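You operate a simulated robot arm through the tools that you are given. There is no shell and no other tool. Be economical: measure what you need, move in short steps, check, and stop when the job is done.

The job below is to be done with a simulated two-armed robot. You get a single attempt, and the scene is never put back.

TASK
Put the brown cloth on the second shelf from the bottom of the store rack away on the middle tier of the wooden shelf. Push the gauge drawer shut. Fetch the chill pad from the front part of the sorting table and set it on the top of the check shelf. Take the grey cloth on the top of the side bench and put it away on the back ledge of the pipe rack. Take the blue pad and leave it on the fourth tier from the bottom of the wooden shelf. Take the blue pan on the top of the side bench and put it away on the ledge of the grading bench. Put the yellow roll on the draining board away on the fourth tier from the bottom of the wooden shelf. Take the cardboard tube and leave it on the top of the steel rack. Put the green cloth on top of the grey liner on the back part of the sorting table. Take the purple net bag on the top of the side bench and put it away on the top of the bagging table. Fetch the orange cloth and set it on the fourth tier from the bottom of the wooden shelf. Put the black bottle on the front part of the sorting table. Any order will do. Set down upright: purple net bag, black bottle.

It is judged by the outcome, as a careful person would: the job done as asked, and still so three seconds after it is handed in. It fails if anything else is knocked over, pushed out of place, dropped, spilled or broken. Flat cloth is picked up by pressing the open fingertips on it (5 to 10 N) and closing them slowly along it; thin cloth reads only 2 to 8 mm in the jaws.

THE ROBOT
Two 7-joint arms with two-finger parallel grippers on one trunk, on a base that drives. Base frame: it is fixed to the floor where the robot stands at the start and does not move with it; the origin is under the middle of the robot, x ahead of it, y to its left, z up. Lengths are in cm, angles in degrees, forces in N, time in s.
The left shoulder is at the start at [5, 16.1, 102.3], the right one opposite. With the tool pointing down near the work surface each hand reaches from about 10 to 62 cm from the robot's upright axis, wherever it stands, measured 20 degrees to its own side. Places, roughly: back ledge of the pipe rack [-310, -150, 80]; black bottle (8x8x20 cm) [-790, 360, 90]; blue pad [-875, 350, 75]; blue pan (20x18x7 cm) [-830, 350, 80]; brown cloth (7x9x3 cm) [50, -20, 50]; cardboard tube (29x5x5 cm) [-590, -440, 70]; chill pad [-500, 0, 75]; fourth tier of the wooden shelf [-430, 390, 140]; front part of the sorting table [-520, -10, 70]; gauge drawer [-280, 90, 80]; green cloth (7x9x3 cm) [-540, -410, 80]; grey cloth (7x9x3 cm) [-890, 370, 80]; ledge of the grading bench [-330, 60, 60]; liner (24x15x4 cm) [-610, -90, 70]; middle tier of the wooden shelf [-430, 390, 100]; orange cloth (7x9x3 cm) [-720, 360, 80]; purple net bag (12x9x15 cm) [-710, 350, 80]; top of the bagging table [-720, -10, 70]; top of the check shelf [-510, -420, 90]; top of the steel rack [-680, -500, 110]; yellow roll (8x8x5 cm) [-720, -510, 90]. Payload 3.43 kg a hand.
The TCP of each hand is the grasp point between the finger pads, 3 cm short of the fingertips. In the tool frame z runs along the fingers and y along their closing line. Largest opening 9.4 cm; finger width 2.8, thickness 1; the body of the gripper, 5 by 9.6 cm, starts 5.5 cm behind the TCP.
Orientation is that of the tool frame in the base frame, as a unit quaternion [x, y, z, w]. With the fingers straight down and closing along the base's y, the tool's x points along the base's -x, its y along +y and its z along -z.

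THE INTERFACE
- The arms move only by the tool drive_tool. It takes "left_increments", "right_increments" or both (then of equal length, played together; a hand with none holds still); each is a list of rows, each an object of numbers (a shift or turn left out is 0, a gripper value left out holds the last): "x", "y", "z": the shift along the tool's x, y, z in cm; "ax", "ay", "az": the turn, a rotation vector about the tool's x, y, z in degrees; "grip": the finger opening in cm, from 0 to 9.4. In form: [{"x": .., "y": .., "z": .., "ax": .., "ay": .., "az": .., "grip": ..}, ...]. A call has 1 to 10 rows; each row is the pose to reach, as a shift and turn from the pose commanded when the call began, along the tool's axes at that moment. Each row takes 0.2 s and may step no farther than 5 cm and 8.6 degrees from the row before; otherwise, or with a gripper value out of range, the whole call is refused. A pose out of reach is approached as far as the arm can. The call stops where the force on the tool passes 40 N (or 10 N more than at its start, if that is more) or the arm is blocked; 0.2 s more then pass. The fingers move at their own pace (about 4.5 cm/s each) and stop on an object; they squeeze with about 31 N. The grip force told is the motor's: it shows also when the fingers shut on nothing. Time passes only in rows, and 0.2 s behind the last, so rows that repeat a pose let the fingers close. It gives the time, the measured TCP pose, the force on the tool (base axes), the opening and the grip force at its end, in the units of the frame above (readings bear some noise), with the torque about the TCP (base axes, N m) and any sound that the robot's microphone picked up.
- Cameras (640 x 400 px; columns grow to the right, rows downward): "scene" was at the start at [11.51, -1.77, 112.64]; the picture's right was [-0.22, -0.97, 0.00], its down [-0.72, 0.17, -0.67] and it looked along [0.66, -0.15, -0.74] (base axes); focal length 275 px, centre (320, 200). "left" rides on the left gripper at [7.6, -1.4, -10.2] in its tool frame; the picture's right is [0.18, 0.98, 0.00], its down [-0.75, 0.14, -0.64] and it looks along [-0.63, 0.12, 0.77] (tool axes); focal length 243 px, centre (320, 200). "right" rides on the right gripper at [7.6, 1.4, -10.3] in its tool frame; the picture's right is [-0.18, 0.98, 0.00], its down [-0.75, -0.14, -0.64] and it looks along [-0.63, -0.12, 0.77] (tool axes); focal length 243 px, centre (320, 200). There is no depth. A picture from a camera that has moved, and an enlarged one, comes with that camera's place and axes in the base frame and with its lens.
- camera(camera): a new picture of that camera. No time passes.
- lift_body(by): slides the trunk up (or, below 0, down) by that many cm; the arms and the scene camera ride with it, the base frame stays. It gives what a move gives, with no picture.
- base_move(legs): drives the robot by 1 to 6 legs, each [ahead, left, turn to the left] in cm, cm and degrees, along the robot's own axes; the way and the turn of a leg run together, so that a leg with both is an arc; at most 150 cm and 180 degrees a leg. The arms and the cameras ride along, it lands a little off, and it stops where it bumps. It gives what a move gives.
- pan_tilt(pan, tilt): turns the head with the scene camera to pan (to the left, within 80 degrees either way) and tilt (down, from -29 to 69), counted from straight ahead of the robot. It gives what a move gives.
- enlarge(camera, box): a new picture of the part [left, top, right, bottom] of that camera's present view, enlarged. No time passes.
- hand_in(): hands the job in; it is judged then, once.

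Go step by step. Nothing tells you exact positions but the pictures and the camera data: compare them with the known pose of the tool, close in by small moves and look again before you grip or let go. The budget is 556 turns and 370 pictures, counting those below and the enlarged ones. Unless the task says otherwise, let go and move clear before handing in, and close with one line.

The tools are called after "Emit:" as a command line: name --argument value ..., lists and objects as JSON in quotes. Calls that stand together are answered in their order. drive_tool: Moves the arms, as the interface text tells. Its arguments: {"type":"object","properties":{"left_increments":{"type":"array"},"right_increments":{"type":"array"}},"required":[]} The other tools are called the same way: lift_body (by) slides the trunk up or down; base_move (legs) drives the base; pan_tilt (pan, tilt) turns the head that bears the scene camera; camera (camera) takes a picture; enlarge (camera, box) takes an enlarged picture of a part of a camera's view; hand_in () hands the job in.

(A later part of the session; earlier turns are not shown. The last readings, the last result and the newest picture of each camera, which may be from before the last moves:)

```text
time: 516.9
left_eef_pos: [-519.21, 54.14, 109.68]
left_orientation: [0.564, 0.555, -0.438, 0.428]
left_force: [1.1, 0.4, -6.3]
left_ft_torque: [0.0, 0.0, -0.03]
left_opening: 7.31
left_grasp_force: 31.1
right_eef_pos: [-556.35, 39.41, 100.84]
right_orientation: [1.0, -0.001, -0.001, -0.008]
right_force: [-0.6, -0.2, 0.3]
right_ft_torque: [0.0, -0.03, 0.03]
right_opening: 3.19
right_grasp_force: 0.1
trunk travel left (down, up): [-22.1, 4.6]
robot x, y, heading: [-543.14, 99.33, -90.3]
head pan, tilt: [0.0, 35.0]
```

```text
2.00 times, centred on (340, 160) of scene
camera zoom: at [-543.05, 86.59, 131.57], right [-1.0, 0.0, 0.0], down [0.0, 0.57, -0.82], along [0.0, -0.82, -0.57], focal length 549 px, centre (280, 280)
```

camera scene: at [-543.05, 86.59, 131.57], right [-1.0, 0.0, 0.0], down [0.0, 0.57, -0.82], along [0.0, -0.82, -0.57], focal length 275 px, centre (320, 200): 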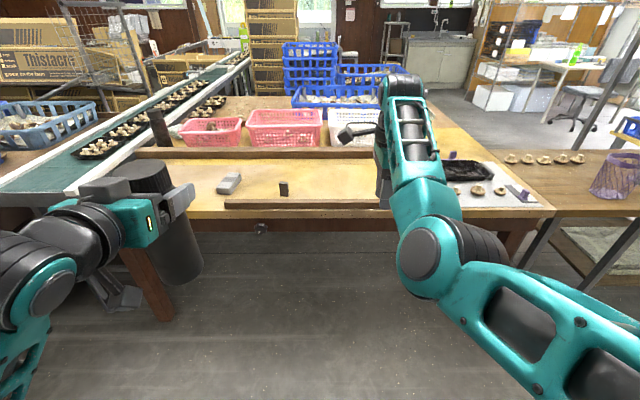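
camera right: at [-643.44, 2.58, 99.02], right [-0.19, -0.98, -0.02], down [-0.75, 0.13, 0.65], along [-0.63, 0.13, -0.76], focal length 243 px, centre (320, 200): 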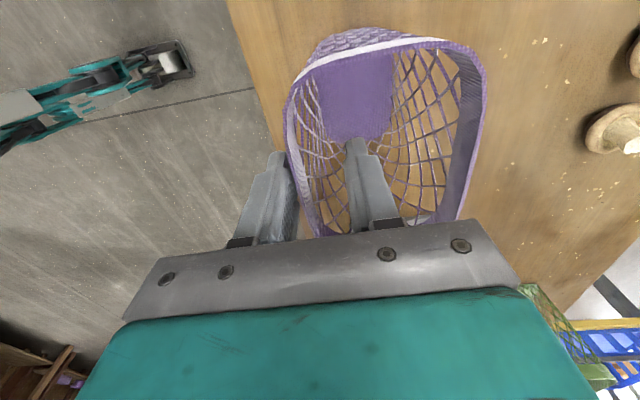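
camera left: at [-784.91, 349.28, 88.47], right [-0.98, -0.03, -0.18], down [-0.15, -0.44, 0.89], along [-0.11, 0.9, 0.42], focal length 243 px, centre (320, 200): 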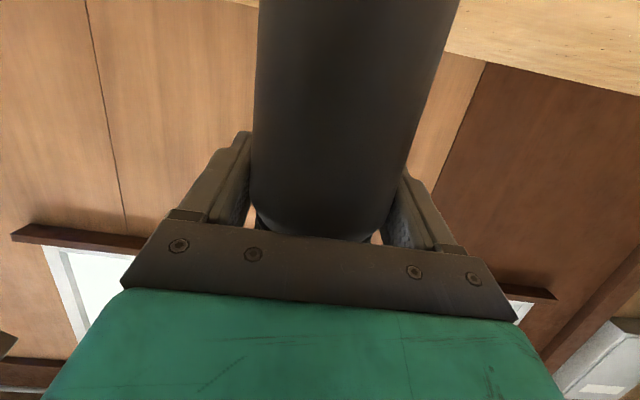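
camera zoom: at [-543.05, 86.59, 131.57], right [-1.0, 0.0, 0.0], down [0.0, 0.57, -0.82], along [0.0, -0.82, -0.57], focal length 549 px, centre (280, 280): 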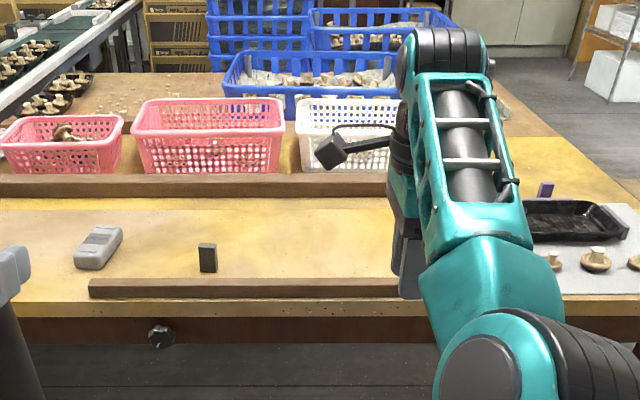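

The front part runs y≈-29..+8 behind a low batten; the grey pad is near (-507,-6) and a dark card at x≈-529. I'll set the bottle at about (-547,-5). First line up.

Emit:
base_move --legs '[[0, -28, 0.2], [47, 0, 0]]'

Emit:
camera --camera "scene"

Emit:
camera --camera "left"

```text
time: 521.2
left_eef_pos: [-547.31, 7.55, 109.67]
left_orientation: [0.562, 0.556, -0.437, 0.429]
left_force: [0.0, -0.5, -5.7]
left_ft_torque: [-0.04, 0.01, -0.01]
left_opening: 7.34
left_grasp_force: 30.9
right_eef_pos: [-584.37, -7.44, 100.87]
right_orientation: [1.0, 0.001, -0.001, -0.009]
right_force: [-0.6, -0.2, 0.2]
right_ft_torque: [0.02, 0.01, -0.02]
right_opening: 3.21
right_grasp_force: 0.1
trunk travel left (down, up): [-22.1, 4.6]
robot x, y, heading: [-571.07, 52.39, -89.8]
head pan, tilt: [0.0, 35.0]
```

```text
206 pictures are left
camera scene: at [-571.3, 39.72, 131.56], right [-1.0, 0.0, 0.0], down [0.0, 0.57, -0.82], along [0.0, -0.82, -0.57], focal length 275 px, centre (320, 200)
```

scene: 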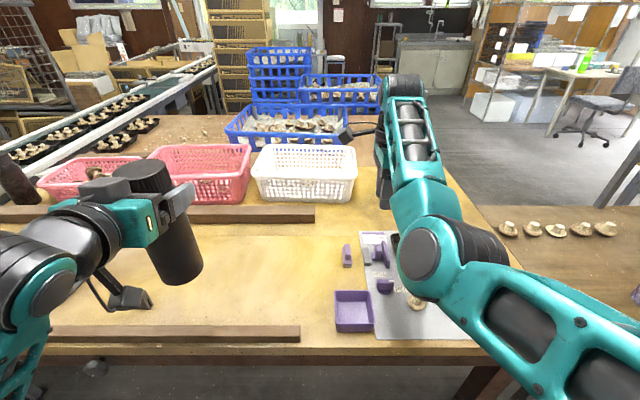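

```text
205 pictures are left
camera left: at [-548.54, 19.2, 104.91], right [0.98, 0.03, -0.18], down [0.15, 0.43, 0.89], along [0.11, -0.9, 0.42], focal length 243 px, centre (320, 200)
```

left: 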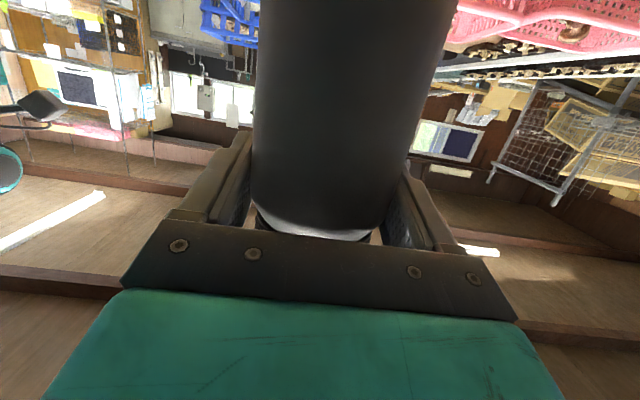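

Emit:
drive_tool --left_increments '[{"x": -1, "z": 4.3}, {"x": -2, "z": 8.5}, {"x": 1, "z": 12}, {"x": 5, "z": 13.7}, {"x": 8.6, "z": 15}]'

Emit:
camera --camera "scene"

```text
time: 522.4
left_eef_pos: [-547.38, -5.01, 97.63]
left_orientation: [0.562, 0.556, -0.437, 0.429]
left_force: [-0.6, -0.4, -6.9]
left_ft_torque: [-0.02, 0.0, 0.02]
left_opening: 7.31
left_grasp_force: 30.8
right_eef_pos: [-584.49, -7.49, 100.82]
right_orientation: [1.0, 0.002, -0.002, -0.009]
right_force: [-0.5, 0.1, 0.4]
right_ft_torque: [-0.02, -0.02, 0.0]
right_opening: 3.19
right_grasp_force: 0.1
trunk travel left (down, up): [-22.1, 4.6]
robot x, y, heading: [-571.42, 52.45, -90.1]
head pan, tilt: [0.0, 35.0]
```

```text
204 pictures are left
camera scene: at [-571.29, 39.73, 131.57], right [-1.0, 0.0, 0.0], down [0.0, 0.57, -0.82], along [0.0, -0.82, -0.57], focal length 275 px, centre (320, 200)
```

scene: 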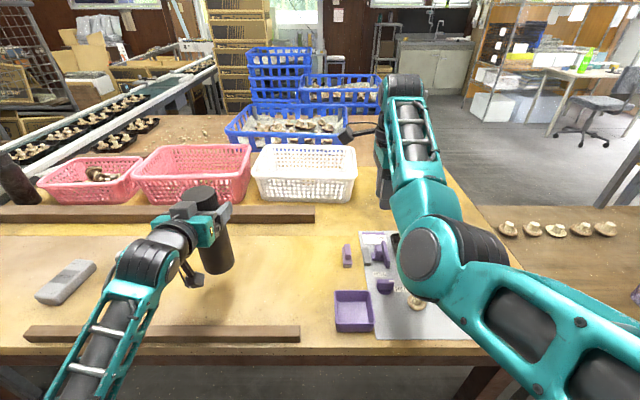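

Clear all round. I'll lower the bottle the last few centimetres.

Emit:
drive_tool --left_increments '[{"x": 3, "z": 0.75}, {"x": 6, "z": 1.5}, {"x": 7.2, "z": 1.8}, {"x": 7.6, "z": 1.9}]'

Emit:
enlarge --camera "scene" --box '[100, 160, 340, 360]'

```text
time: 523.4
left_eef_pos: [-547.45, -4.91, 89.82]
left_orientation: [0.562, 0.556, -0.437, 0.429]
left_force: [-0.7, 0.3, -5.7]
left_ft_torque: [-0.01, 0.02, -0.01]
left_opening: 7.32
left_grasp_force: 30.3
right_eef_pos: [-584.54, -7.46, 100.87]
right_orientation: [1.0, 0.002, -0.002, -0.009]
right_force: [0.2, 0.9, -0.4]
right_ft_torque: [-0.03, 0.0, 0.0]
right_opening: 3.2
right_grasp_force: 0.0
trunk travel left (down, up): [-22.1, 4.6]
robot x, y, heading: [-571.11, 52.95, -90.1]
head pan, tilt: [0.0, 35.0]
```

```text
2.00 times, centred on (220, 260) of scene
camera zoom: at [-571.29, 39.75, 131.57], right [-1.0, 0.0, 0.0], down [0.0, 0.57, -0.82], along [0.0, -0.82, -0.57], focal length 549 px, centre (520, 80)
```

zoom: 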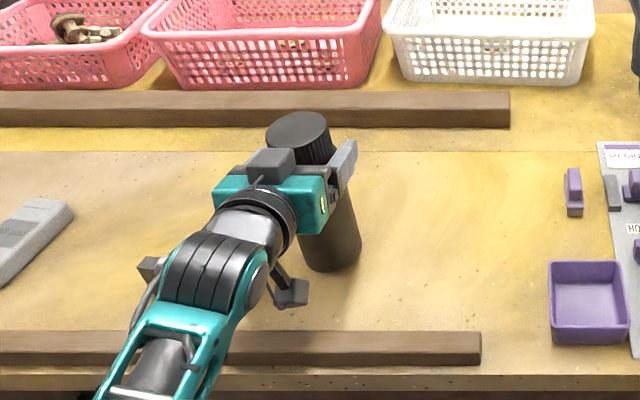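

Emit:
drive_tool --left_increments '[{"x": 0.4, "z": 0.1}, {"x": 0.7, "z": 0.17}]'

Emit:
drive_tool --left_increments '[{"x": 0.3, "z": 0.07}, {"x": 0.5, "z": 0.12}]'

```text
time: 524.0
left_eef_pos: [-547.5, -5.02, 89.32]
left_orientation: [0.561, 0.553, -0.44, 0.432]
left_force: [0.0, 3.2, 4.6]
left_ft_torque: [0.56, -0.25, 0.09]
left_opening: 7.32
left_grasp_force: 30.8
right_eef_pos: [-584.58, -7.41, 101.05]
right_orientation: [1.0, 0.002, -0.001, -0.008]
right_force: [0.1, -0.1, 0.4]
right_ft_torque: [-0.01, 0.0, 0.0]
right_opening: 3.17
right_grasp_force: 0.1
trunk travel left (down, up): [-22.1, 4.6]
robot x, y, heading: [-571.4, 52.75, -89.8]
head pan, tilt: [0.0, 35.0]
```

```text
time: 524.6
left_eef_pos: [-547.56, -4.98, 89.3]
left_orientation: [0.558, 0.552, -0.442, 0.434]
left_force: [0.7, -1.4, 24.4]
left_ft_torque: [0.44, -0.12, 0.02]
left_opening: 7.34
left_grasp_force: 31.9
right_eef_pos: [-584.48, -7.2, 101.01]
right_orientation: [1.0, 0.001, -0.002, -0.007]
right_force: [-0.2, 0.2, -0.5]
right_ft_torque: [0.0, 0.03, 0.03]
right_opening: 3.17
right_grasp_force: 0.1
trunk travel left (down, up): [-22.1, 4.6]
robot x, y, heading: [-571.4, 52.64, -90.0]
head pan, tilt: [0.0, 35.0]
```

The bottle rests on the table. I'll relieve slightly, open the fingers slowly and check.

Emit:
drive_tool --left_increments '[{"x": -0.5, "z": -0.12}, {"x": -0.5, "z": -0.12, "grip": 7.8}, {"x": -0.5, "z": -0.12, "grip": 8.4}, {"x": -0.5, "z": -0.12, "grip": 9}, {"x": -0.5, "z": -0.12, "grip": 9.4}, {"x": -0.5, "z": -0.12, "grip": 9.4}]'

Emit:
camera --camera "left"

Emit:
enlarge --camera "scene" --box '[100, 160, 340, 360]'

```text
time: 526.0
left_eef_pos: [-547.53, -4.92, 89.09]
left_orientation: [0.562, 0.555, -0.437, 0.43]
left_force: [-0.9, 0.4, 0.1]
left_ft_torque: [0.01, 0.02, 0.02]
left_opening: 9.38
left_grasp_force: 0.0
right_eef_pos: [-584.39, -7.35, 100.93]
right_orientation: [1.0, 0.002, -0.002, -0.008]
right_force: [-0.2, -0.2, 0.0]
right_ft_torque: [-0.01, 0.02, -0.02]
right_opening: 3.23
right_grasp_force: 0.0
trunk travel left (down, up): [-22.1, 4.6]
robot x, y, heading: [-571.26, 52.82, -89.9]
head pan, tilt: [0.0, 35.0]
```

```text
202 pictures are left
camera left: at [-548.81, 6.92, 84.31], right [0.98, 0.03, -0.18], down [0.15, 0.43, 0.89], along [0.11, -0.9, 0.42], focal length 243 px, centre (320, 200)
```

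left: 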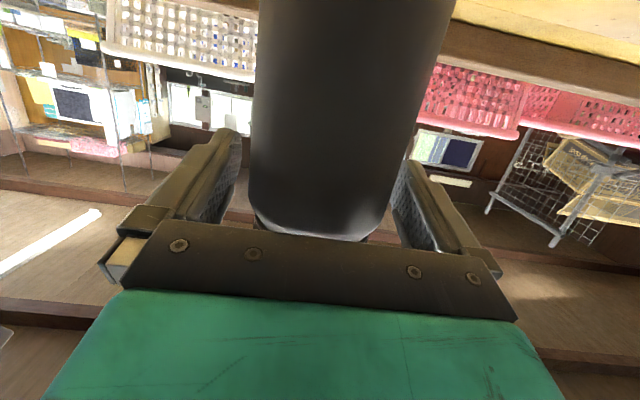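

```text
2.00 times, centred on (220, 260) of scene
camera zoom: at [-571.32, 39.8, 131.58], right [-1.0, 0.0, 0.0], down [0.0, 0.57, -0.82], along [0.0, -0.82, -0.57], focal length 549 px, centre (520, 80)
```

zoom: 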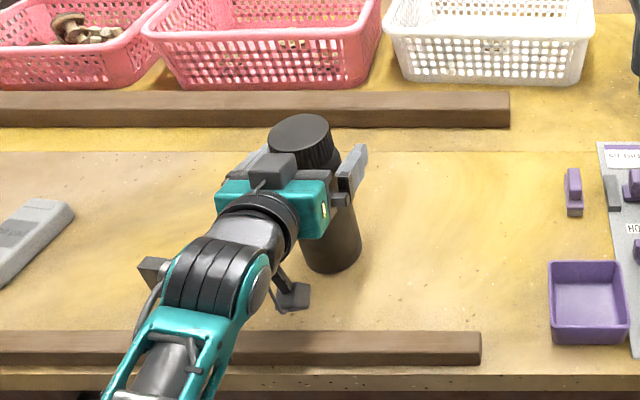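

Released and standing upright. I'll back straight out.

Emit:
base_move --legs '[[-40, 0, 0]]'

Emit:
camera --camera "scene"

```text
time: 528.5
left_eef_pos: [-547.56, 35.3, 89.11]
left_orientation: [0.561, 0.556, -0.437, 0.43]
left_force: [-0.7, 1.1, 0.0]
left_ft_torque: [0.02, -0.03, 0.0]
left_opening: 9.43
left_grasp_force: 0.2
right_eef_pos: [-584.41, 32.86, 100.91]
right_orientation: [1.0, 0.002, -0.001, -0.008]
right_force: [0.0, 0.2, -0.3]
right_ft_torque: [-0.02, -0.01, -0.02]
right_opening: 3.22
right_grasp_force: 0.2
trunk travel left (down, up): [-22.1, 4.6]
robot x, y, heading: [-570.98, 92.8, -89.6]
head pan, tilt: [0.0, 35.0]
```

```text
200 pictures are left
camera scene: at [-571.37, 80.02, 131.58], right [-1.0, 0.0, 0.0], down [0.0, 0.57, -0.82], along [0.0, -0.82, -0.57], focal length 275 px, centre (320, 200)
```

scene: 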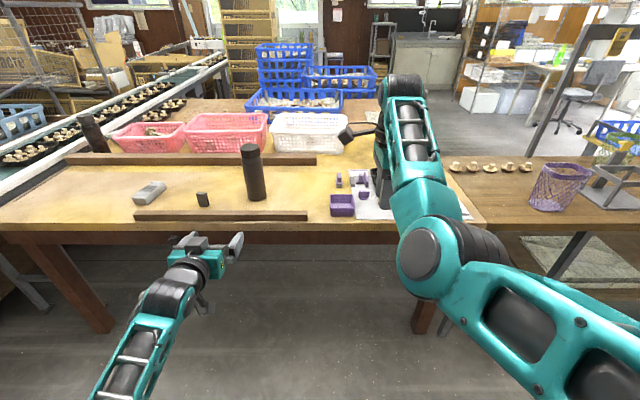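

Emit:
enlarge --camera "scene" --box '[110, 160, 310, 230]'

```text
3.20 times, centred on (210, 195) of scene
camera zoom: at [-571.37, 80.02, 131.58], right [-1.0, 0.0, 0.0], down [0.0, 0.57, -0.82], along [0.0, -0.82, -0.57], focal length 879 px, centre (672, 216)
```

zoom: 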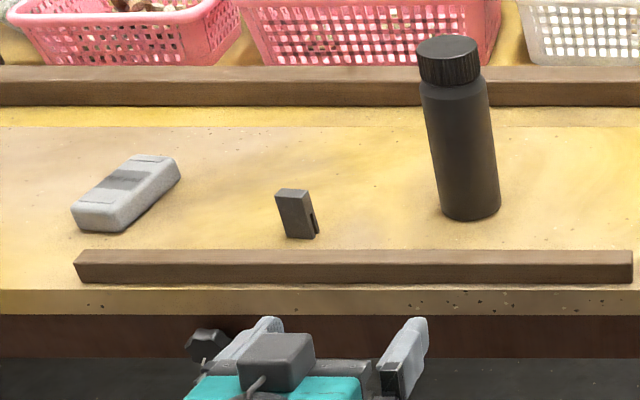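

The grey gel pad is ~11×6.4 cm, centre ≈(-507.5,-5.6), with its long side nearly along y. I'll return the left hand to a 25° tilt and line up with it.

Emit:
drive_tool --left_increments '[{"x": -1, "z": -1.6, "ay": 8.5}, {"x": -2, "z": -3.2, "ay": 17}, {"x": -3, "z": -4.8, "ay": 25.5}, {"x": -4, "z": -6.5, "ay": 34}, {"x": -5, "z": -8.1, "ay": 42.5}, {"x": -5.8, "z": -9.7, "ay": 51}, {"x": -5.8, "z": -9.7, "ay": 51}]'

Emit:
lift_body --by 4.4

Emit:
base_move --legs '[[0, 39, -0.3], [36, 0, 0]]'

Emit:
camera --camera "left"

Emit:
camera --camera "scene"

```text
time: 530.1
left_eef_pos: [-547.49, 43.16, 97.12]
left_orientation: [0.695, 0.688, -0.151, 0.148]
left_force: [1.2, 0.6, -0.5]
left_ft_torque: [-0.01, -0.05, 0.01]
left_opening: 9.41
left_grasp_force: 0.1
right_eef_pos: [-584.45, 32.75, 100.9]
right_orientation: [1.0, 0.003, -0.002, -0.009]
right_force: [0.3, -0.8, 0.7]
right_ft_torque: [-0.01, 0.01, 0.03]
right_opening: 3.2
right_grasp_force: 0.1
trunk travel left (down, up): [-22.1, 4.6]
robot x, y, heading: [-571.16, 92.68, -90.0]
head pan, tilt: [0.0, 35.0]
```

```text
time: 531.0
left_eef_pos: [-547.42, 43.13, 101.53]
left_orientation: [0.695, 0.687, -0.152, 0.149]
left_force: [1.3, 0.1, -0.5]
left_ft_torque: [0.02, 0.02, -0.05]
left_opening: 9.39
left_grasp_force: 0.1
right_eef_pos: [-584.44, 32.78, 105.22]
right_orientation: [1.0, 0.003, -0.002, -0.008]
right_force: [-0.3, -0.3, -0.7]
right_ft_torque: [0.03, 0.02, -0.01]
right_opening: 3.2
right_grasp_force: 0.0
trunk travel left (down, up): [-26.5, 0.2]
robot x, y, heading: [-571.17, 92.96, -89.9]
head pan, tilt: [0.0, 35.0]
```

```text
time: 535.4
left_eef_pos: [-508.95, 6.72, 101.53]
left_orientation: [0.698, 0.683, -0.153, 0.149]
left_force: [-0.4, -0.5, 0.5]
left_ft_torque: [-0.01, 0.01, 0.0]
left_opening: 9.39
left_grasp_force: 0.0
right_eef_pos: [-546.03, -3.24, 105.32]
right_orientation: [1.0, -0.003, -0.002, -0.009]
right_force: [-1.0, 0.4, 0.8]
right_ft_torque: [-0.01, 0.0, -0.03]
right_opening: 3.2
right_grasp_force: 0.0
trunk travel left (down, up): [-26.5, 0.2]
robot x, y, heading: [-531.91, 56.59, -90.6]
head pan, tilt: [0.0, 35.0]
```

```text
198 pictures are left
camera left: at [-510.02, 17.89, 107.73], right [0.99, 0.15, -0.08], down [0.13, -0.42, 0.9], along [0.1, -0.9, -0.44], focal length 243 px, centre (320, 200)
```

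left: 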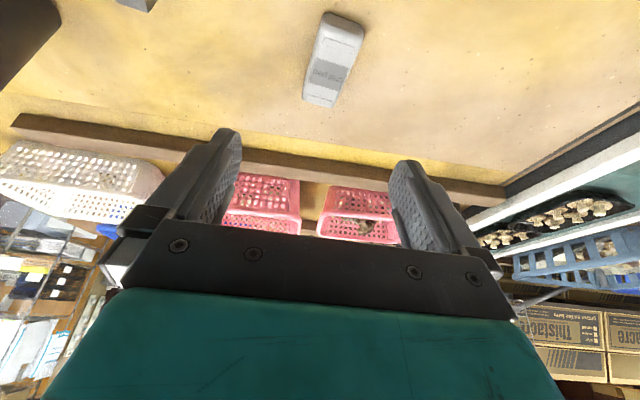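

```text
197 pictures are left
camera scene: at [-532.47, 43.76, 135.97], right [-1.0, 0.01, 0.0], down [0.01, 0.57, -0.82], along [-0.01, -0.82, -0.57], focal length 275 px, centre (320, 200)
```

scene: 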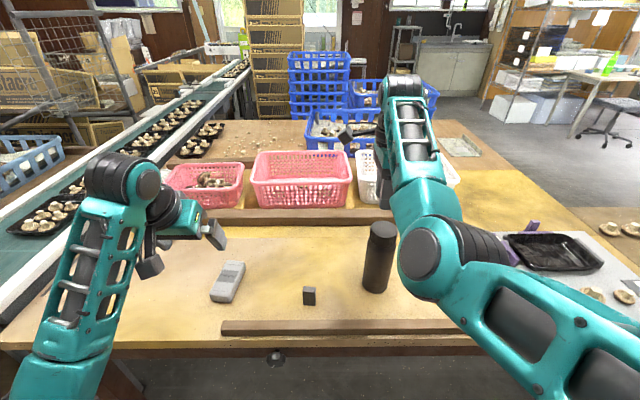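

The pad's centre is (-507.7,-4.4), 5 cm wide, turned ~6° clockwise. I'll hover over it.

Emit:
drive_tool --left_increments '[{"x": -0.4, "y": 0.3, "z": 4, "ax": 0.4, "az": 0.9}, {"x": -0.7, "y": 0.6, "z": 8, "ax": 0.8, "az": 1.8}, {"x": -1, "y": 0.9, "z": 12, "ax": 1.3, "az": 2.7}, {"x": -1.2, "y": 1.2, "z": 16, "ax": 1.7, "az": 3.6}, {"x": -1.48, "y": 1.25, "z": 20, "ax": 2.1, "az": 4.5}]'

Emit:
camera --camera "left"

Emit:
enlarge --camera "scene" --box '[60, 150, 340, 350]'

```text
time: 536.6
left_eef_pos: [-507.98, -3.0, 83.95]
left_orientation: [0.727, 0.652, -0.16, 0.141]
left_force: [0.1, 1.0, -0.4]
left_ft_torque: [-0.03, 0.01, -0.01]
left_opening: 9.38
left_grasp_force: 0.0
right_eef_pos: [-546.16, -3.32, 105.43]
right_orientation: [1.0, -0.003, -0.002, -0.008]
right_force: [0.3, -0.4, 0.0]
right_ft_torque: [0.02, -0.02, 0.02]
right_opening: 3.22
right_grasp_force: 0.0
trunk travel left (down, up): [-26.5, 0.2]
robot x, y, heading: [-532.06, 56.51, -90.6]
head pan, tilt: [0.0, 35.0]
```

```text
196 pictures are left
camera left: at [-508.07, 8.32, 90.2], right [0.99, 0.06, -0.08], down [0.1, -0.43, 0.9], along [0.02, -0.9, -0.43], focal length 243 px, centre (320, 200)
```

left: 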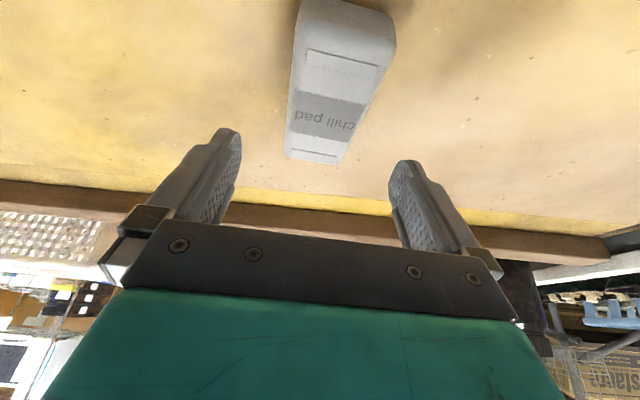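

```text
2.00 times, centred on (200, 250) of scene
camera zoom: at [-532.47, 43.77, 135.97], right [-1.0, 0.01, 0.0], down [0.01, 0.57, -0.82], along [-0.01, -0.82, -0.57], focal length 549 px, centre (560, 100)
```

zoom: 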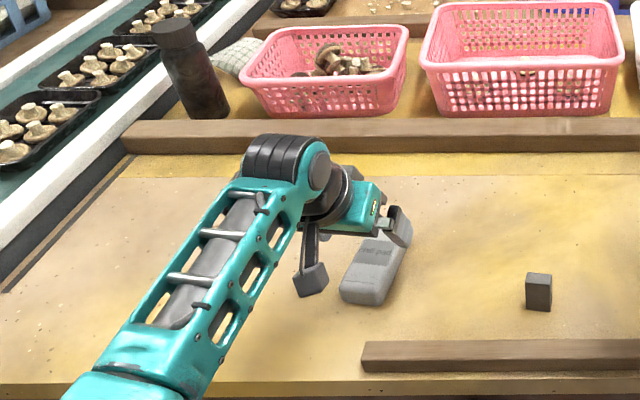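

It reads "chill pad". I'll go down and grip it.

Emit:
drive_tool --left_increments '[{"x": 0.8, "z": 3}, {"x": 1.6, "z": 5.5}, {"x": 1.75, "z": 5.8}, {"x": 1.75, "z": 5.8, "grip": 7}, {"x": 1.75, "z": 5.8, "grip": 5.5}, {"x": 1.75, "z": 5.8, "grip": 4}, {"x": 1.75, "z": 5.8, "grip": 2}, {"x": 1.75, "z": 5.8, "grip": 2}]'

Emit:
camera --camera "left"

```text
time: 538.4
left_eef_pos: [-508.09, -3.66, 77.98]
left_orientation: [0.727, 0.652, -0.159, 0.141]
left_force: [-0.2, -0.2, -0.3]
left_ft_torque: [-0.05, 0.02, 0.0]
left_opening: 6.0
left_grasp_force: 31.2
right_eef_pos: [-546.07, -3.27, 105.28]
right_orientation: [1.0, -0.003, -0.001, -0.009]
right_force: [0.2, 0.6, 0.1]
right_ft_torque: [-0.04, 0.03, 0.02]
right_opening: 3.18
right_grasp_force: 0.1
trunk travel left (down, up): [-26.5, 0.2]
robot x, y, heading: [-532.37, 56.59, -90.5]
head pan, tilt: [0.0, 35.0]
```

```text
194 pictures are left
camera left: at [-508.15, 7.61, 84.2], right [0.99, 0.06, -0.08], down [0.1, -0.43, 0.9], along [0.02, -0.9, -0.43], focal length 243 px, centre (320, 200)
```

left: 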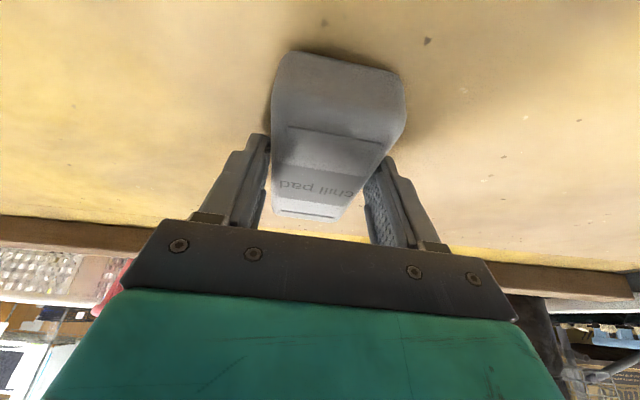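

Gripped at 6 cm. I'll lift it and back off.

Emit:
drive_tool --left_increments '[{"x": -1, "z": -2}, {"x": -2.8, "z": -6}, {"x": -4.6, "z": -10}, {"x": -6.5, "z": -14}, {"x": -8.4, "z": -18}, {"x": -9.8, "z": -21}]'

Emit:
base_move --legs '[[-75, 0, 0.5]]'

Emit:
camera --camera "scene"

```text
time: 539.8
left_eef_pos: [-507.84, -4.12, 101.24]
left_orientation: [0.727, 0.653, -0.159, 0.141]
left_force: [-0.1, 0.7, -2.4]
left_ft_torque: [0.03, 0.02, 0.02]
left_opening: 5.98
left_grasp_force: 30.9
right_eef_pos: [-545.99, -3.34, 105.27]
right_orientation: [1.0, -0.002, -0.001, -0.009]
right_force: [-0.5, 0.0, -0.3]
right_ft_torque: [0.03, 0.01, 0.02]
right_opening: 3.21
right_grasp_force: 0.0
trunk travel left (down, up): [-26.5, 0.2]
robot x, y, heading: [-532.6, 56.56, -90.5]
head pan, tilt: [0.0, 35.0]
```

```text
time: 543.9
left_eef_pos: [-507.15, 71.71, 101.21]
left_orientation: [0.727, 0.652, -0.16, 0.141]
left_force: [0.9, 0.5, -1.4]
left_ft_torque: [0.03, 0.0, 0.0]
left_opening: 5.99
left_grasp_force: 31.4
right_eef_pos: [-545.31, 72.45, 105.34]
right_orientation: [1.0, -0.003, -0.002, -0.009]
right_force: [0.1, -0.7, 0.4]
right_ft_torque: [-0.03, -0.02, -0.01]
right_opening: 3.21
right_grasp_force: 0.1
trunk travel left (down, up): [-26.5, 0.2]
robot x, y, heading: [-531.62, 132.18, -90.4]
head pan, tilt: [0.0, 35.0]
```

```text
193 pictures are left
camera scene: at [-531.84, 119.58, 135.98], right [-1.0, 0.01, 0.0], down [0.0, 0.57, -0.82], along [-0.01, -0.82, -0.57], focal length 275 px, centre (320, 200)
```

scene: 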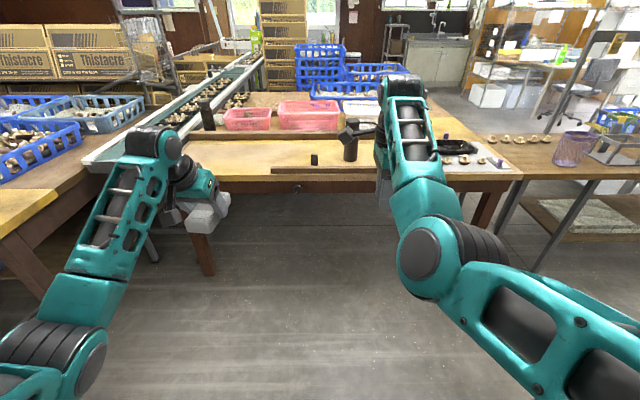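

Pad held. I'll go west along the tables and look for the way south.

Emit:
base_move --legs '[[-20, 0, 0.3], [0, -145, 0], [0, -145, 0], [0, -60, 0]]'

Emit:
pan_tilt --pan 0 --tilt 15

Emit:
camera --camera "scene"

```text
time: 561.8
left_eef_pos: [-849.95, 88.22, 101.08]
left_orientation: [0.719, 0.662, -0.158, 0.142]
left_force: [0.6, -0.5, -2.7]
left_ft_torque: [0.04, 0.05, -0.04]
left_opening: 5.97
left_grasp_force: 30.8
right_eef_pos: [-888.15, 87.96, 105.25]
right_orientation: [1.0, 0.009, -0.002, -0.009]
right_force: [0.2, 0.0, -0.2]
right_ft_torque: [-0.02, -0.01, -0.04]
right_opening: 3.21
right_grasp_force: 0.1
trunk travel left (down, up): [-26.5, 0.2]
robot x, y, heading: [-875.36, 148.37, -89.0]
head pan, tilt: [0.0, 35.0]
stopped in leg 4: the robot was blocked; the commanded pose is now the measured one
```

```text
time: 562.6
left_eef_pos: [-849.97, 88.29, 101.09]
left_orientation: [0.718, 0.662, -0.158, 0.143]
left_force: [0.4, 0.0, -2.4]
left_ft_torque: [0.03, 0.02, 0.02]
left_opening: 5.98
left_grasp_force: 30.9
right_eef_pos: [-888.28, 87.99, 105.29]
right_orientation: [1.0, 0.009, -0.001, -0.009]
right_force: [-0.4, 1.2, 0.2]
right_ft_torque: [-0.04, 0.0, 0.01]
right_opening: 3.2
right_grasp_force: 0.0
trunk travel left (down, up): [-26.5, 0.2]
robot x, y, heading: [-875.93, 148.81, -89.1]
head pan, tilt: [0.0, 15.0]
```

```text
192 pictures are left
camera scene: at [-875.76, 134.94, 139.17], right [-1.0, -0.02, 0.0], down [0.0, 0.26, -0.97], along [0.02, -0.97, -0.26], focal length 275 px, centre (320, 200)
```

scene: 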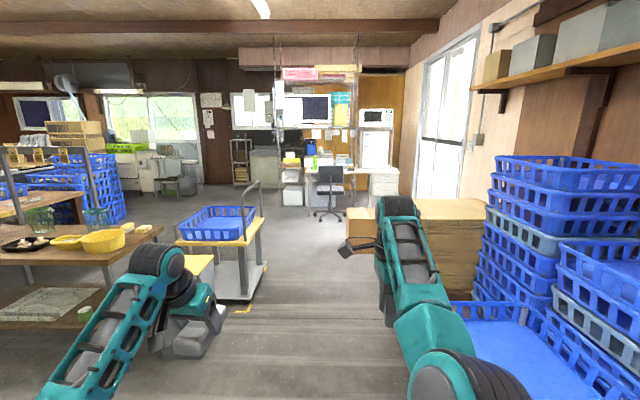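

I was stopped by the stack of blue crates on my right. I'll step back left and check nothing was shifted.

Emit:
base_move --legs '[[0, 18, -0.9]]'

Emit:
pan_tilt --pan -50 --tilt 35

Emit:
camera --camera "scene"

```text
time: 564.1
left_eef_pos: [-833.02, 88.18, 101.15]
left_orientation: [0.725, 0.656, -0.16, 0.14]
left_force: [0.3, 0.2, -2.6]
left_ft_torque: [0.01, 0.02, -0.01]
left_opening: 5.98
left_grasp_force: 31.3
right_eef_pos: [-871.29, 88.35, 105.32]
right_orientation: [1.0, 0.001, -0.001, -0.009]
right_force: [1.0, 0.2, -0.2]
right_ft_torque: [0.02, 0.03, 0.04]
right_opening: 3.21
right_grasp_force: 0.2
trunk travel left (down, up): [-26.5, 0.2]
robot x, y, heading: [-857.79, 148.53, -89.8]
head pan, tilt: [0.0, 15.0]
```

```text
time: 565.3
left_eef_pos: [-833.11, 88.06, 101.23]
left_orientation: [0.725, 0.655, -0.16, 0.141]
left_force: [-0.1, 0.1, -0.8]
left_ft_torque: [0.01, -0.02, 0.03]
left_opening: 6.01
left_grasp_force: 31.0
right_eef_pos: [-871.36, 88.35, 105.29]
right_orientation: [1.0, 0.001, -0.002, -0.009]
right_force: [0.5, 0.0, 0.0]
right_ft_torque: [-0.04, -0.02, 0.01]
right_opening: 3.21
right_grasp_force: 0.1
trunk travel left (down, up): [-26.5, 0.2]
robot x, y, heading: [-858.09, 148.8, -89.8]
head pan, tilt: [-50.0, 35.0]
```

```text
191 pictures are left
camera scene: at [-864.86, 138.79, 135.98], right [-0.65, 0.76, 0.0], down [0.44, 0.37, -0.82], along [-0.63, -0.53, -0.57], focal length 275 px, centre (320, 200)
```

scene: 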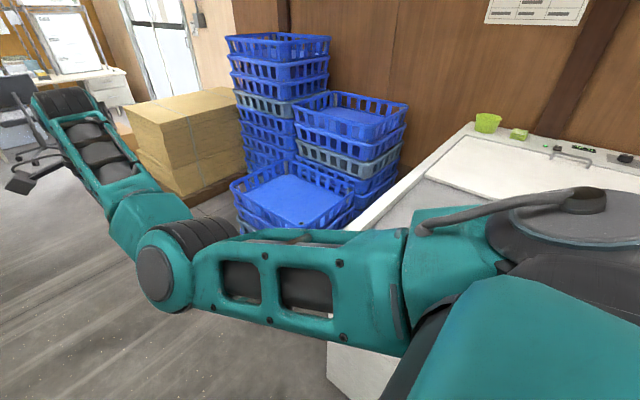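

It was the heavy chest freezer I touched; its things on top are undisturbed. The way south runs between the basket cart and a carton, so I'll narrow my arms and look closely.

Emit:
drive_tool --left_increments '[{"y": -3}, {"y": -6}, {"y": -9}, {"y": -11}]'

Emit:
base_move --legs '[[0, 5, 0], [60, 0, 0]]'

Emit:
pan_tilt --pan 0 --tilt 30

Emit:
camera --camera "scene"

```text
time: 566.3
left_eef_pos: [-843.99, 89.21, 101.27]
left_orientation: [0.724, 0.656, -0.159, 0.141]
left_force: [-0.2, 0.2, -2.5]
left_ft_torque: [0.03, 0.0, -0.02]
left_opening: 5.98
left_grasp_force: 31.0
right_eef_pos: [-871.48, 88.45, 105.26]
right_orientation: [1.0, 0.0, -0.002, -0.008]
right_force: [-0.2, 0.6, 0.2]
right_ft_torque: [-0.02, -0.01, 0.03]
right_opening: 3.2
right_grasp_force: 0.0
trunk travel left (down, up): [-26.5, 0.2]
robot x, y, heading: [-858.05, 148.6, -90.0]
head pan, tilt: [-50.0, 35.0]
```

```text
time: 570.2
left_eef_pos: [-838.76, 29.22, 101.18]
left_orientation: [0.724, 0.656, -0.159, 0.141]
left_force: [-0.5, -0.3, -1.6]
left_ft_torque: [0.04, 0.01, 0.01]
left_opening: 5.95
left_grasp_force: 30.9
right_eef_pos: [-866.18, 28.37, 105.19]
right_orientation: [1.0, 0.0, -0.002, -0.008]
right_force: [-0.7, 0.0, -0.6]
right_ft_torque: [0.0, -0.03, -0.05]
right_opening: 3.22
right_grasp_force: 0.1
trunk travel left (down, up): [-26.5, 0.2]
robot x, y, heading: [-852.68, 88.83, -89.8]
head pan, tilt: [-50.0, 35.0]
```

```text
time: 571.4
left_eef_pos: [-838.96, 29.28, 101.15]
left_orientation: [0.725, 0.655, -0.16, 0.141]
left_force: [0.0, 0.8, -2.4]
left_ft_torque: [0.03, 0.03, 0.01]
left_opening: 5.93
left_grasp_force: 31.3
right_eef_pos: [-866.24, 28.44, 105.3]
right_orientation: [1.0, 0.0, -0.002, -0.009]
right_force: [0.0, 0.1, -0.2]
right_ft_torque: [0.03, 0.01, 0.0]
right_opening: 3.21
right_grasp_force: 0.1
trunk travel left (down, up): [-26.5, 0.2]
robot x, y, heading: [-853.2, 88.49, -89.8]
head pan, tilt: [0.0, 30.0]
```

```text
190 pictures are left
camera scene: at [-852.99, 75.47, 136.75], right [-1.0, 0.0, 0.0], down [0.0, 0.5, -0.87], along [0.0, -0.87, -0.5], focal length 275 px, centre (320, 200)
```

scene: 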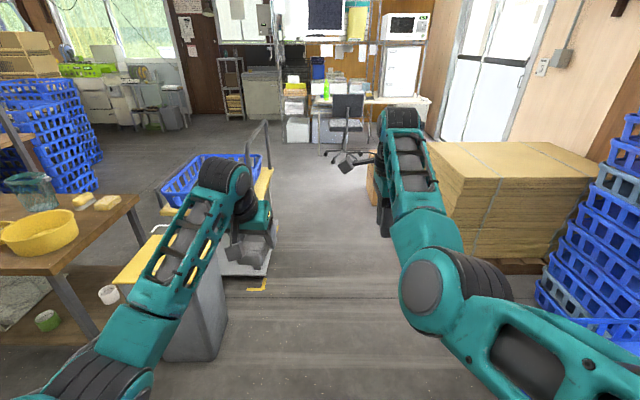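

Emit:
enlarge --camera "scene" --box '[220, 100, 460, 300]'

```text
2.00 times, centred on (340, 200) of scene
camera zoom: at [-852.99, 75.47, 136.75], right [-1.0, 0.0, 0.0], down [0.0, 0.5, -0.87], along [0.0, -0.87, -0.5], focal length 549 px, centre (280, 200)
```

zoom: 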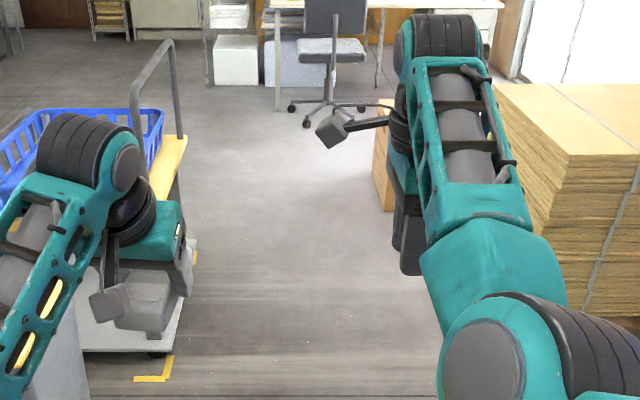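

The gap is about 82 cm but staggered: the cart ends at y≈-90 and the box begins at y≈-157. I'll go through at x≈-864, then check.

Emit:
base_move --legs '[[0, -10.5, 0], [140, 0, 0]]'

Emit:
camera --camera "scene"

Emit:
pan_tilt --pan 70 --tilt 40

Emit:
camera --camera "scene"

```text
time: 579.2
left_eef_pos: [-848.64, -112.02, 101.16]
left_orientation: [0.724, 0.657, -0.159, 0.141]
left_force: [-0.2, -1.6, -2.4]
left_ft_torque: [0.02, 0.02, -0.02]
left_opening: 5.99
left_grasp_force: 30.7
right_eef_pos: [-875.86, -112.92, 105.19]
right_orientation: [1.0, 0.002, -0.002, -0.009]
right_force: [-0.5, 0.2, 0.0]
right_ft_torque: [0.02, 0.0, -0.01]
right_opening: 3.21
right_grasp_force: 0.0
trunk travel left (down, up): [-26.5, 0.2]
robot x, y, heading: [-862.69, -52.6, -89.6]
head pan, tilt: [0.0, 30.0]
```

```text
188 pictures are left
camera scene: at [-862.87, -65.91, 136.75], right [-1.0, -0.01, 0.0], down [0.0, 0.5, -0.87], along [0.0, -0.87, -0.5], focal length 275 px, centre (320, 200)
```

scene: 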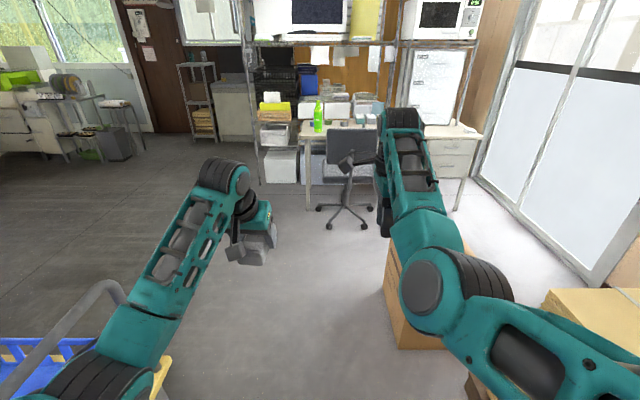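

```text
time: 580.6
left_eef_pos: [-848.66, -112.06, 101.23]
left_orientation: [0.723, 0.657, -0.159, 0.141]
left_force: [-1.3, -0.6, -2.7]
left_ft_torque: [0.01, -0.02, -0.01]
left_opening: 5.97
left_grasp_force: 31.4
right_eef_pos: [-875.95, -112.97, 105.23]
right_orientation: [1.0, 0.003, -0.002, -0.008]
right_force: [-0.8, -0.5, -0.6]
right_ft_torque: [0.01, 0.03, -0.02]
right_opening: 3.22
right_grasp_force: 0.1
trunk travel left (down, up): [-26.5, 0.2]
robot x, y, heading: [-862.47, -52.66, -89.6]
head pan, tilt: [70.0, 40.0]
```

```text
187 pictures are left
camera scene: at [-854.92, -59.72, 135.22], right [-0.34, -0.94, 0.0], down [-0.61, 0.22, -0.77], along [0.72, -0.26, -0.64], focal length 275 px, centre (320, 200)
```

scene: 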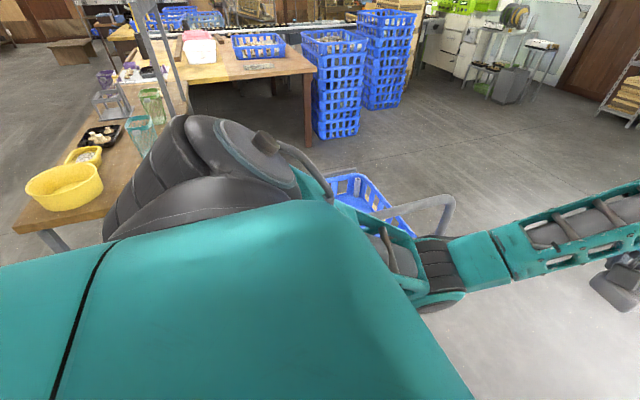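

Clearance is about 41 cm either side of my axis and staggered, so I'll go on through.

Emit:
base_move --legs '[[60, 0, -0.3], [90, 0, 0]]'

Emit:
pan_tilt --pan 45 --tilt 15

Emit:
camera --camera "scene"

Emit:
pan_tilt --pan 0 --tilt 20

Emit:
camera --camera "scene"

```text
time: 588.3
left_eef_pos: [-848.42, -260.98, 101.26]
left_orientation: [0.723, 0.657, -0.159, 0.141]
left_force: [-0.2, 1.0, -2.5]
left_ft_torque: [0.03, 0.02, 0.0]
left_opening: 5.7
left_grasp_force: 31.1
right_eef_pos: [-875.8, -261.87, 105.26]
right_orientation: [1.0, 0.004, -0.003, -0.008]
right_force: [-0.7, 0.1, -0.1]
right_ft_torque: [0.01, 0.0, -0.05]
right_opening: 3.2
right_grasp_force: 0.0
trunk travel left (down, up): [-26.5, 0.2]
robot x, y, heading: [-862.21, -201.84, -89.6]
head pan, tilt: [70.0, 40.0]
```

```text
time: 589.1
left_eef_pos: [-848.51, -260.88, 101.19]
left_orientation: [0.723, 0.657, -0.158, 0.141]
left_force: [0.8, -0.1, -2.6]
left_ft_torque: [0.01, 0.0, 0.02]
left_opening: 5.72
left_grasp_force: 30.7
right_eef_pos: [-875.72, -261.86, 105.21]
right_orientation: [1.0, 0.004, -0.001, -0.009]
right_force: [0.7, 0.0, 0.3]
right_ft_torque: [0.0, 0.01, -0.02]
right_opening: 3.19
right_grasp_force: 0.0
trunk travel left (down, up): [-26.5, 0.2]
robot x, y, heading: [-862.36, -201.67, -89.6]
head pan, tilt: [45.0, 15.0]
```

```text
186 pictures are left
camera scene: at [-856.14, -212.34, 139.17], right [-0.7, -0.71, 0.0], down [-0.18, 0.18, -0.97], along [0.69, -0.68, -0.26], focal length 275 px, centre (320, 200)
```

scene: 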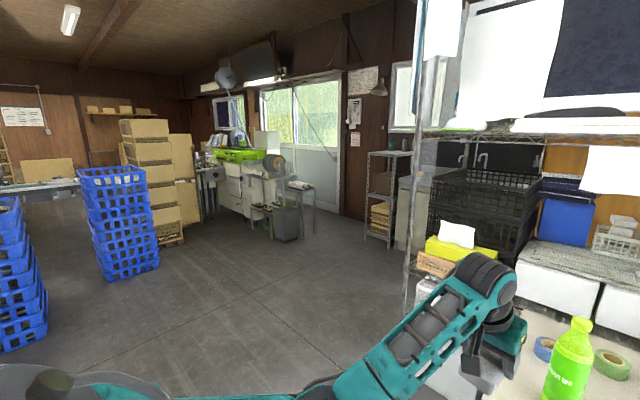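

```text
time: 590.3
left_eef_pos: [-848.42, -260.92, 101.32]
left_orientation: [0.723, 0.657, -0.158, 0.14]
left_force: [0.2, 0.7, -2.1]
left_ft_torque: [0.03, 0.0, -0.04]
left_opening: 5.68
left_grasp_force: 30.8
right_eef_pos: [-875.75, -261.87, 105.24]
right_orientation: [1.0, 0.004, -0.002, -0.009]
right_force: [-0.6, -0.7, -0.1]
right_ft_torque: [-0.03, -0.01, 0.01]
right_opening: 3.21
right_grasp_force: 0.0
trunk travel left (down, up): [-26.5, 0.2]
robot x, y, heading: [-862.7, -201.62, -89.7]
head pan, tilt: [0.0, 20.0]
```

```text
185 pictures are left
camera scene: at [-862.72, -215.09, 138.36], right [-1.0, -0.01, 0.0], down [0.0, 0.34, -0.94], along [0.01, -0.94, -0.34], focal length 275 px, centre (320, 200)
```

scene: 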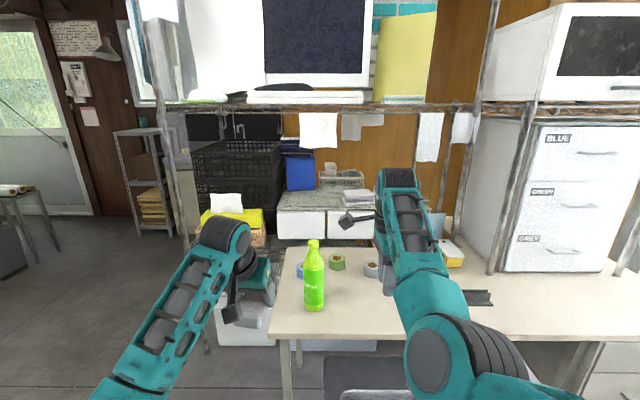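

I'm close to an office chair and desk, so no farther forward. The steel rack, sink and the small table with the tube are to my left front; I'll strafe left and look.

Emit:
base_move --legs '[[10, 0, -0.3], [0, 115, 0]]'

Emit:
pan_tilt --pan 0 --tilt 15

Emit:
camera --camera "scene"

Emit:
pan_tilt --pan 40 --tilt 20

Emit:
camera --camera "scene"

```text
time: 596.9
left_eef_pos: [-732.77, -270.36, 101.25]
left_orientation: [0.723, 0.658, -0.158, 0.141]
left_force: [0.4, 1.4, -2.4]
left_ft_torque: [0.02, 0.0, -0.01]
left_opening: 5.58
left_grasp_force: 30.5
right_eef_pos: [-759.99, -271.49, 105.22]
right_orientation: [1.0, 0.004, -0.002, -0.009]
right_force: [-0.3, -0.1, -0.4]
right_ft_torque: [0.03, -0.01, 0.0]
right_opening: 3.19
right_grasp_force: 0.1
trunk travel left (down, up): [-26.5, 0.2]
robot x, y, heading: [-746.72, -211.38, -89.8]
head pan, tilt: [0.0, 20.0]
```

```text
time: 597.6
left_eef_pos: [-732.79, -270.5, 101.15]
left_orientation: [0.723, 0.658, -0.159, 0.141]
left_force: [-0.1, 0.1, -1.8]
left_ft_torque: [0.03, -0.01, 0.0]
left_opening: 5.55
left_grasp_force: 30.7
right_eef_pos: [-760.07, -271.39, 105.31]
right_orientation: [1.0, 0.003, -0.002, -0.009]
right_force: [0.2, 0.3, -0.1]
right_ft_torque: [0.0, -0.03, 0.01]
right_opening: 3.2
right_grasp_force: 0.0
trunk travel left (down, up): [-26.5, 0.2]
robot x, y, heading: [-746.96, -211.12, -89.4]
head pan, tilt: [0.0, 15.0]
```

```text
184 pictures are left
camera scene: at [-747.04, -224.68, 139.17], right [-1.0, -0.01, 0.0], down [0.0, 0.26, -0.97], along [0.01, -0.97, -0.26], focal length 275 px, centre (320, 200)
```

scene: 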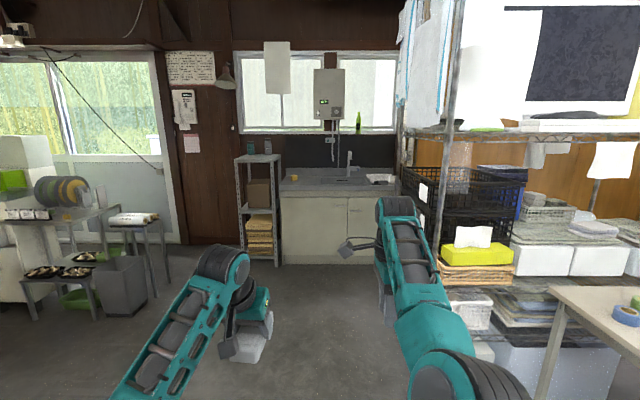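

```text
time: 598.6
left_eef_pos: [-732.73, -270.45, 101.18]
left_orientation: [0.723, 0.657, -0.158, 0.141]
left_force: [-0.5, -1.1, -1.8]
left_ft_torque: [0.04, 0.0, 0.02]
left_opening: 5.55
left_grasp_force: 30.5
right_eef_pos: [-760.01, -271.41, 105.18]
right_orientation: [1.0, 0.004, -0.002, -0.009]
right_force: [-0.3, -0.2, 0.0]
right_ft_torque: [-0.02, -0.01, -0.03]
right_opening: 3.22
right_grasp_force: 0.1
trunk travel left (down, up): [-26.5, 0.2]
robot x, y, heading: [-746.79, -211.39, -89.8]
head pan, tilt: [40.0, 20.0]
```

```text
183 pictures are left
camera scene: at [-741.08, -222.43, 138.36], right [-0.76, -0.65, 0.0], down [-0.22, 0.26, -0.94], along [0.61, -0.72, -0.34], focal length 275 px, centre (320, 200)
```

scene: 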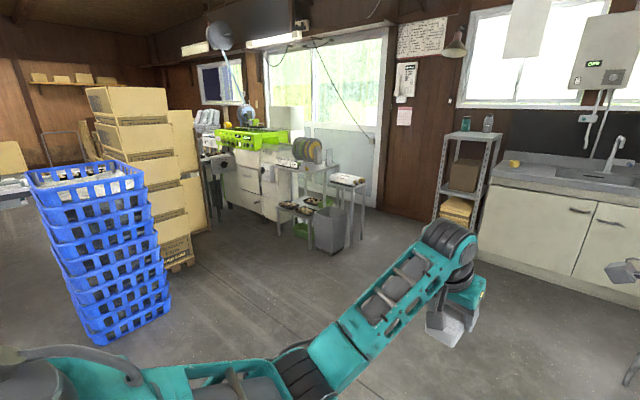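

Emit:
enlarge --camera "scene" --box '[190, 110, 390, 270]'

Emit:
enlarge --camera "scene" --box '[420, 110, 640, 250]'

```text
2.50 times, centred on (290, 190) of scene
camera zoom: at [-741.08, -222.43, 138.36], right [-0.76, -0.65, 0.0], down [-0.22, 0.26, -0.94], along [0.61, -0.72, -0.34], focal length 686 px, centre (395, 225)
```

zoom: 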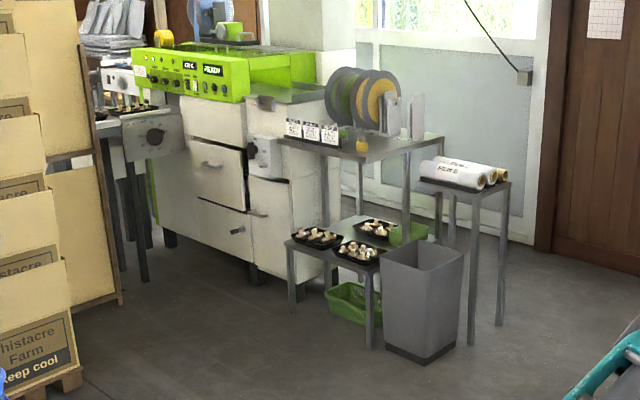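

```text
2.86 times, centred on (530, 180) of scene
camera zoom: at [-741.08, -222.43, 138.36], right [-0.76, -0.65, 0.0], down [-0.22, 0.26, -0.94], along [0.61, -0.72, -0.34], focal length 784 px, centre (-280, 257)
```

zoom: 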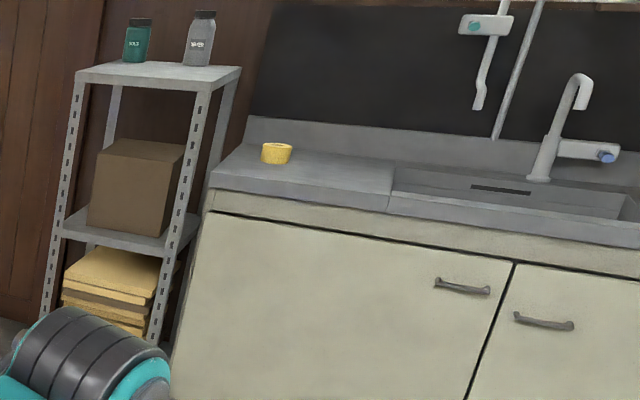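

The check shelf (with reels and label boxes), a small table with tubes, the steel rack and the sink with the yellow roll are in view. I'll drive nearer to the check shelf.

Emit:
base_move --legs '[[90, 0, 0], [0, 95, 0]]'

Emit:
pan_tilt --pan 30 --tilt 25

Emit:
camera --camera "scene"

```text
time: 607.9
left_eef_pos: [-638.56, -360.52, 101.2]
left_orientation: [0.726, 0.654, -0.159, 0.14]
left_force: [0.7, -0.3, -1.6]
left_ft_torque: [0.04, 0.03, 0.0]
left_opening: 5.56
left_grasp_force: 31.4
right_eef_pos: [-665.87, -361.28, 105.14]
right_orientation: [1.0, 0.0, -0.002, -0.009]
right_force: [0.1, 0.3, 0.2]
right_ft_torque: [0.01, 0.02, 0.01]
right_opening: 3.22
right_grasp_force: 0.1
trunk travel left (down, up): [-26.5, 0.2]
robot x, y, heading: [-652.39, -301.49, -90.1]
head pan, tilt: [40.0, 20.0]
```

```text
time: 608.6
left_eef_pos: [-638.6, -360.61, 101.14]
left_orientation: [0.726, 0.654, -0.159, 0.14]
left_force: [0.4, -0.7, -1.9]
left_ft_torque: [0.01, 0.01, 0.02]
left_opening: 5.53
left_grasp_force: 30.4
right_eef_pos: [-665.77, -361.35, 105.18]
right_orientation: [1.0, -0.001, -0.001, -0.008]
right_force: [0.3, 0.0, -0.1]
right_ft_torque: [-0.03, -0.02, 0.01]
right_opening: 3.16
right_grasp_force: 0.1
trunk travel left (down, up): [-26.5, 0.2]
robot x, y, heading: [-652.47, -301.57, -89.8]
head pan, tilt: [30.0, 25.0]
```

```text
180 pictures are left
camera scene: at [-647.81, -313.34, 137.55], right [-0.87, -0.5, 0.0], down [-0.21, 0.37, -0.91], along [0.45, -0.79, -0.42], focal length 275 px, centre (320, 200)
```

scene: 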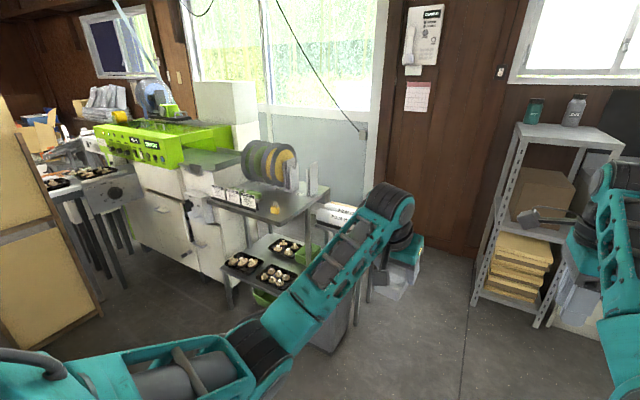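

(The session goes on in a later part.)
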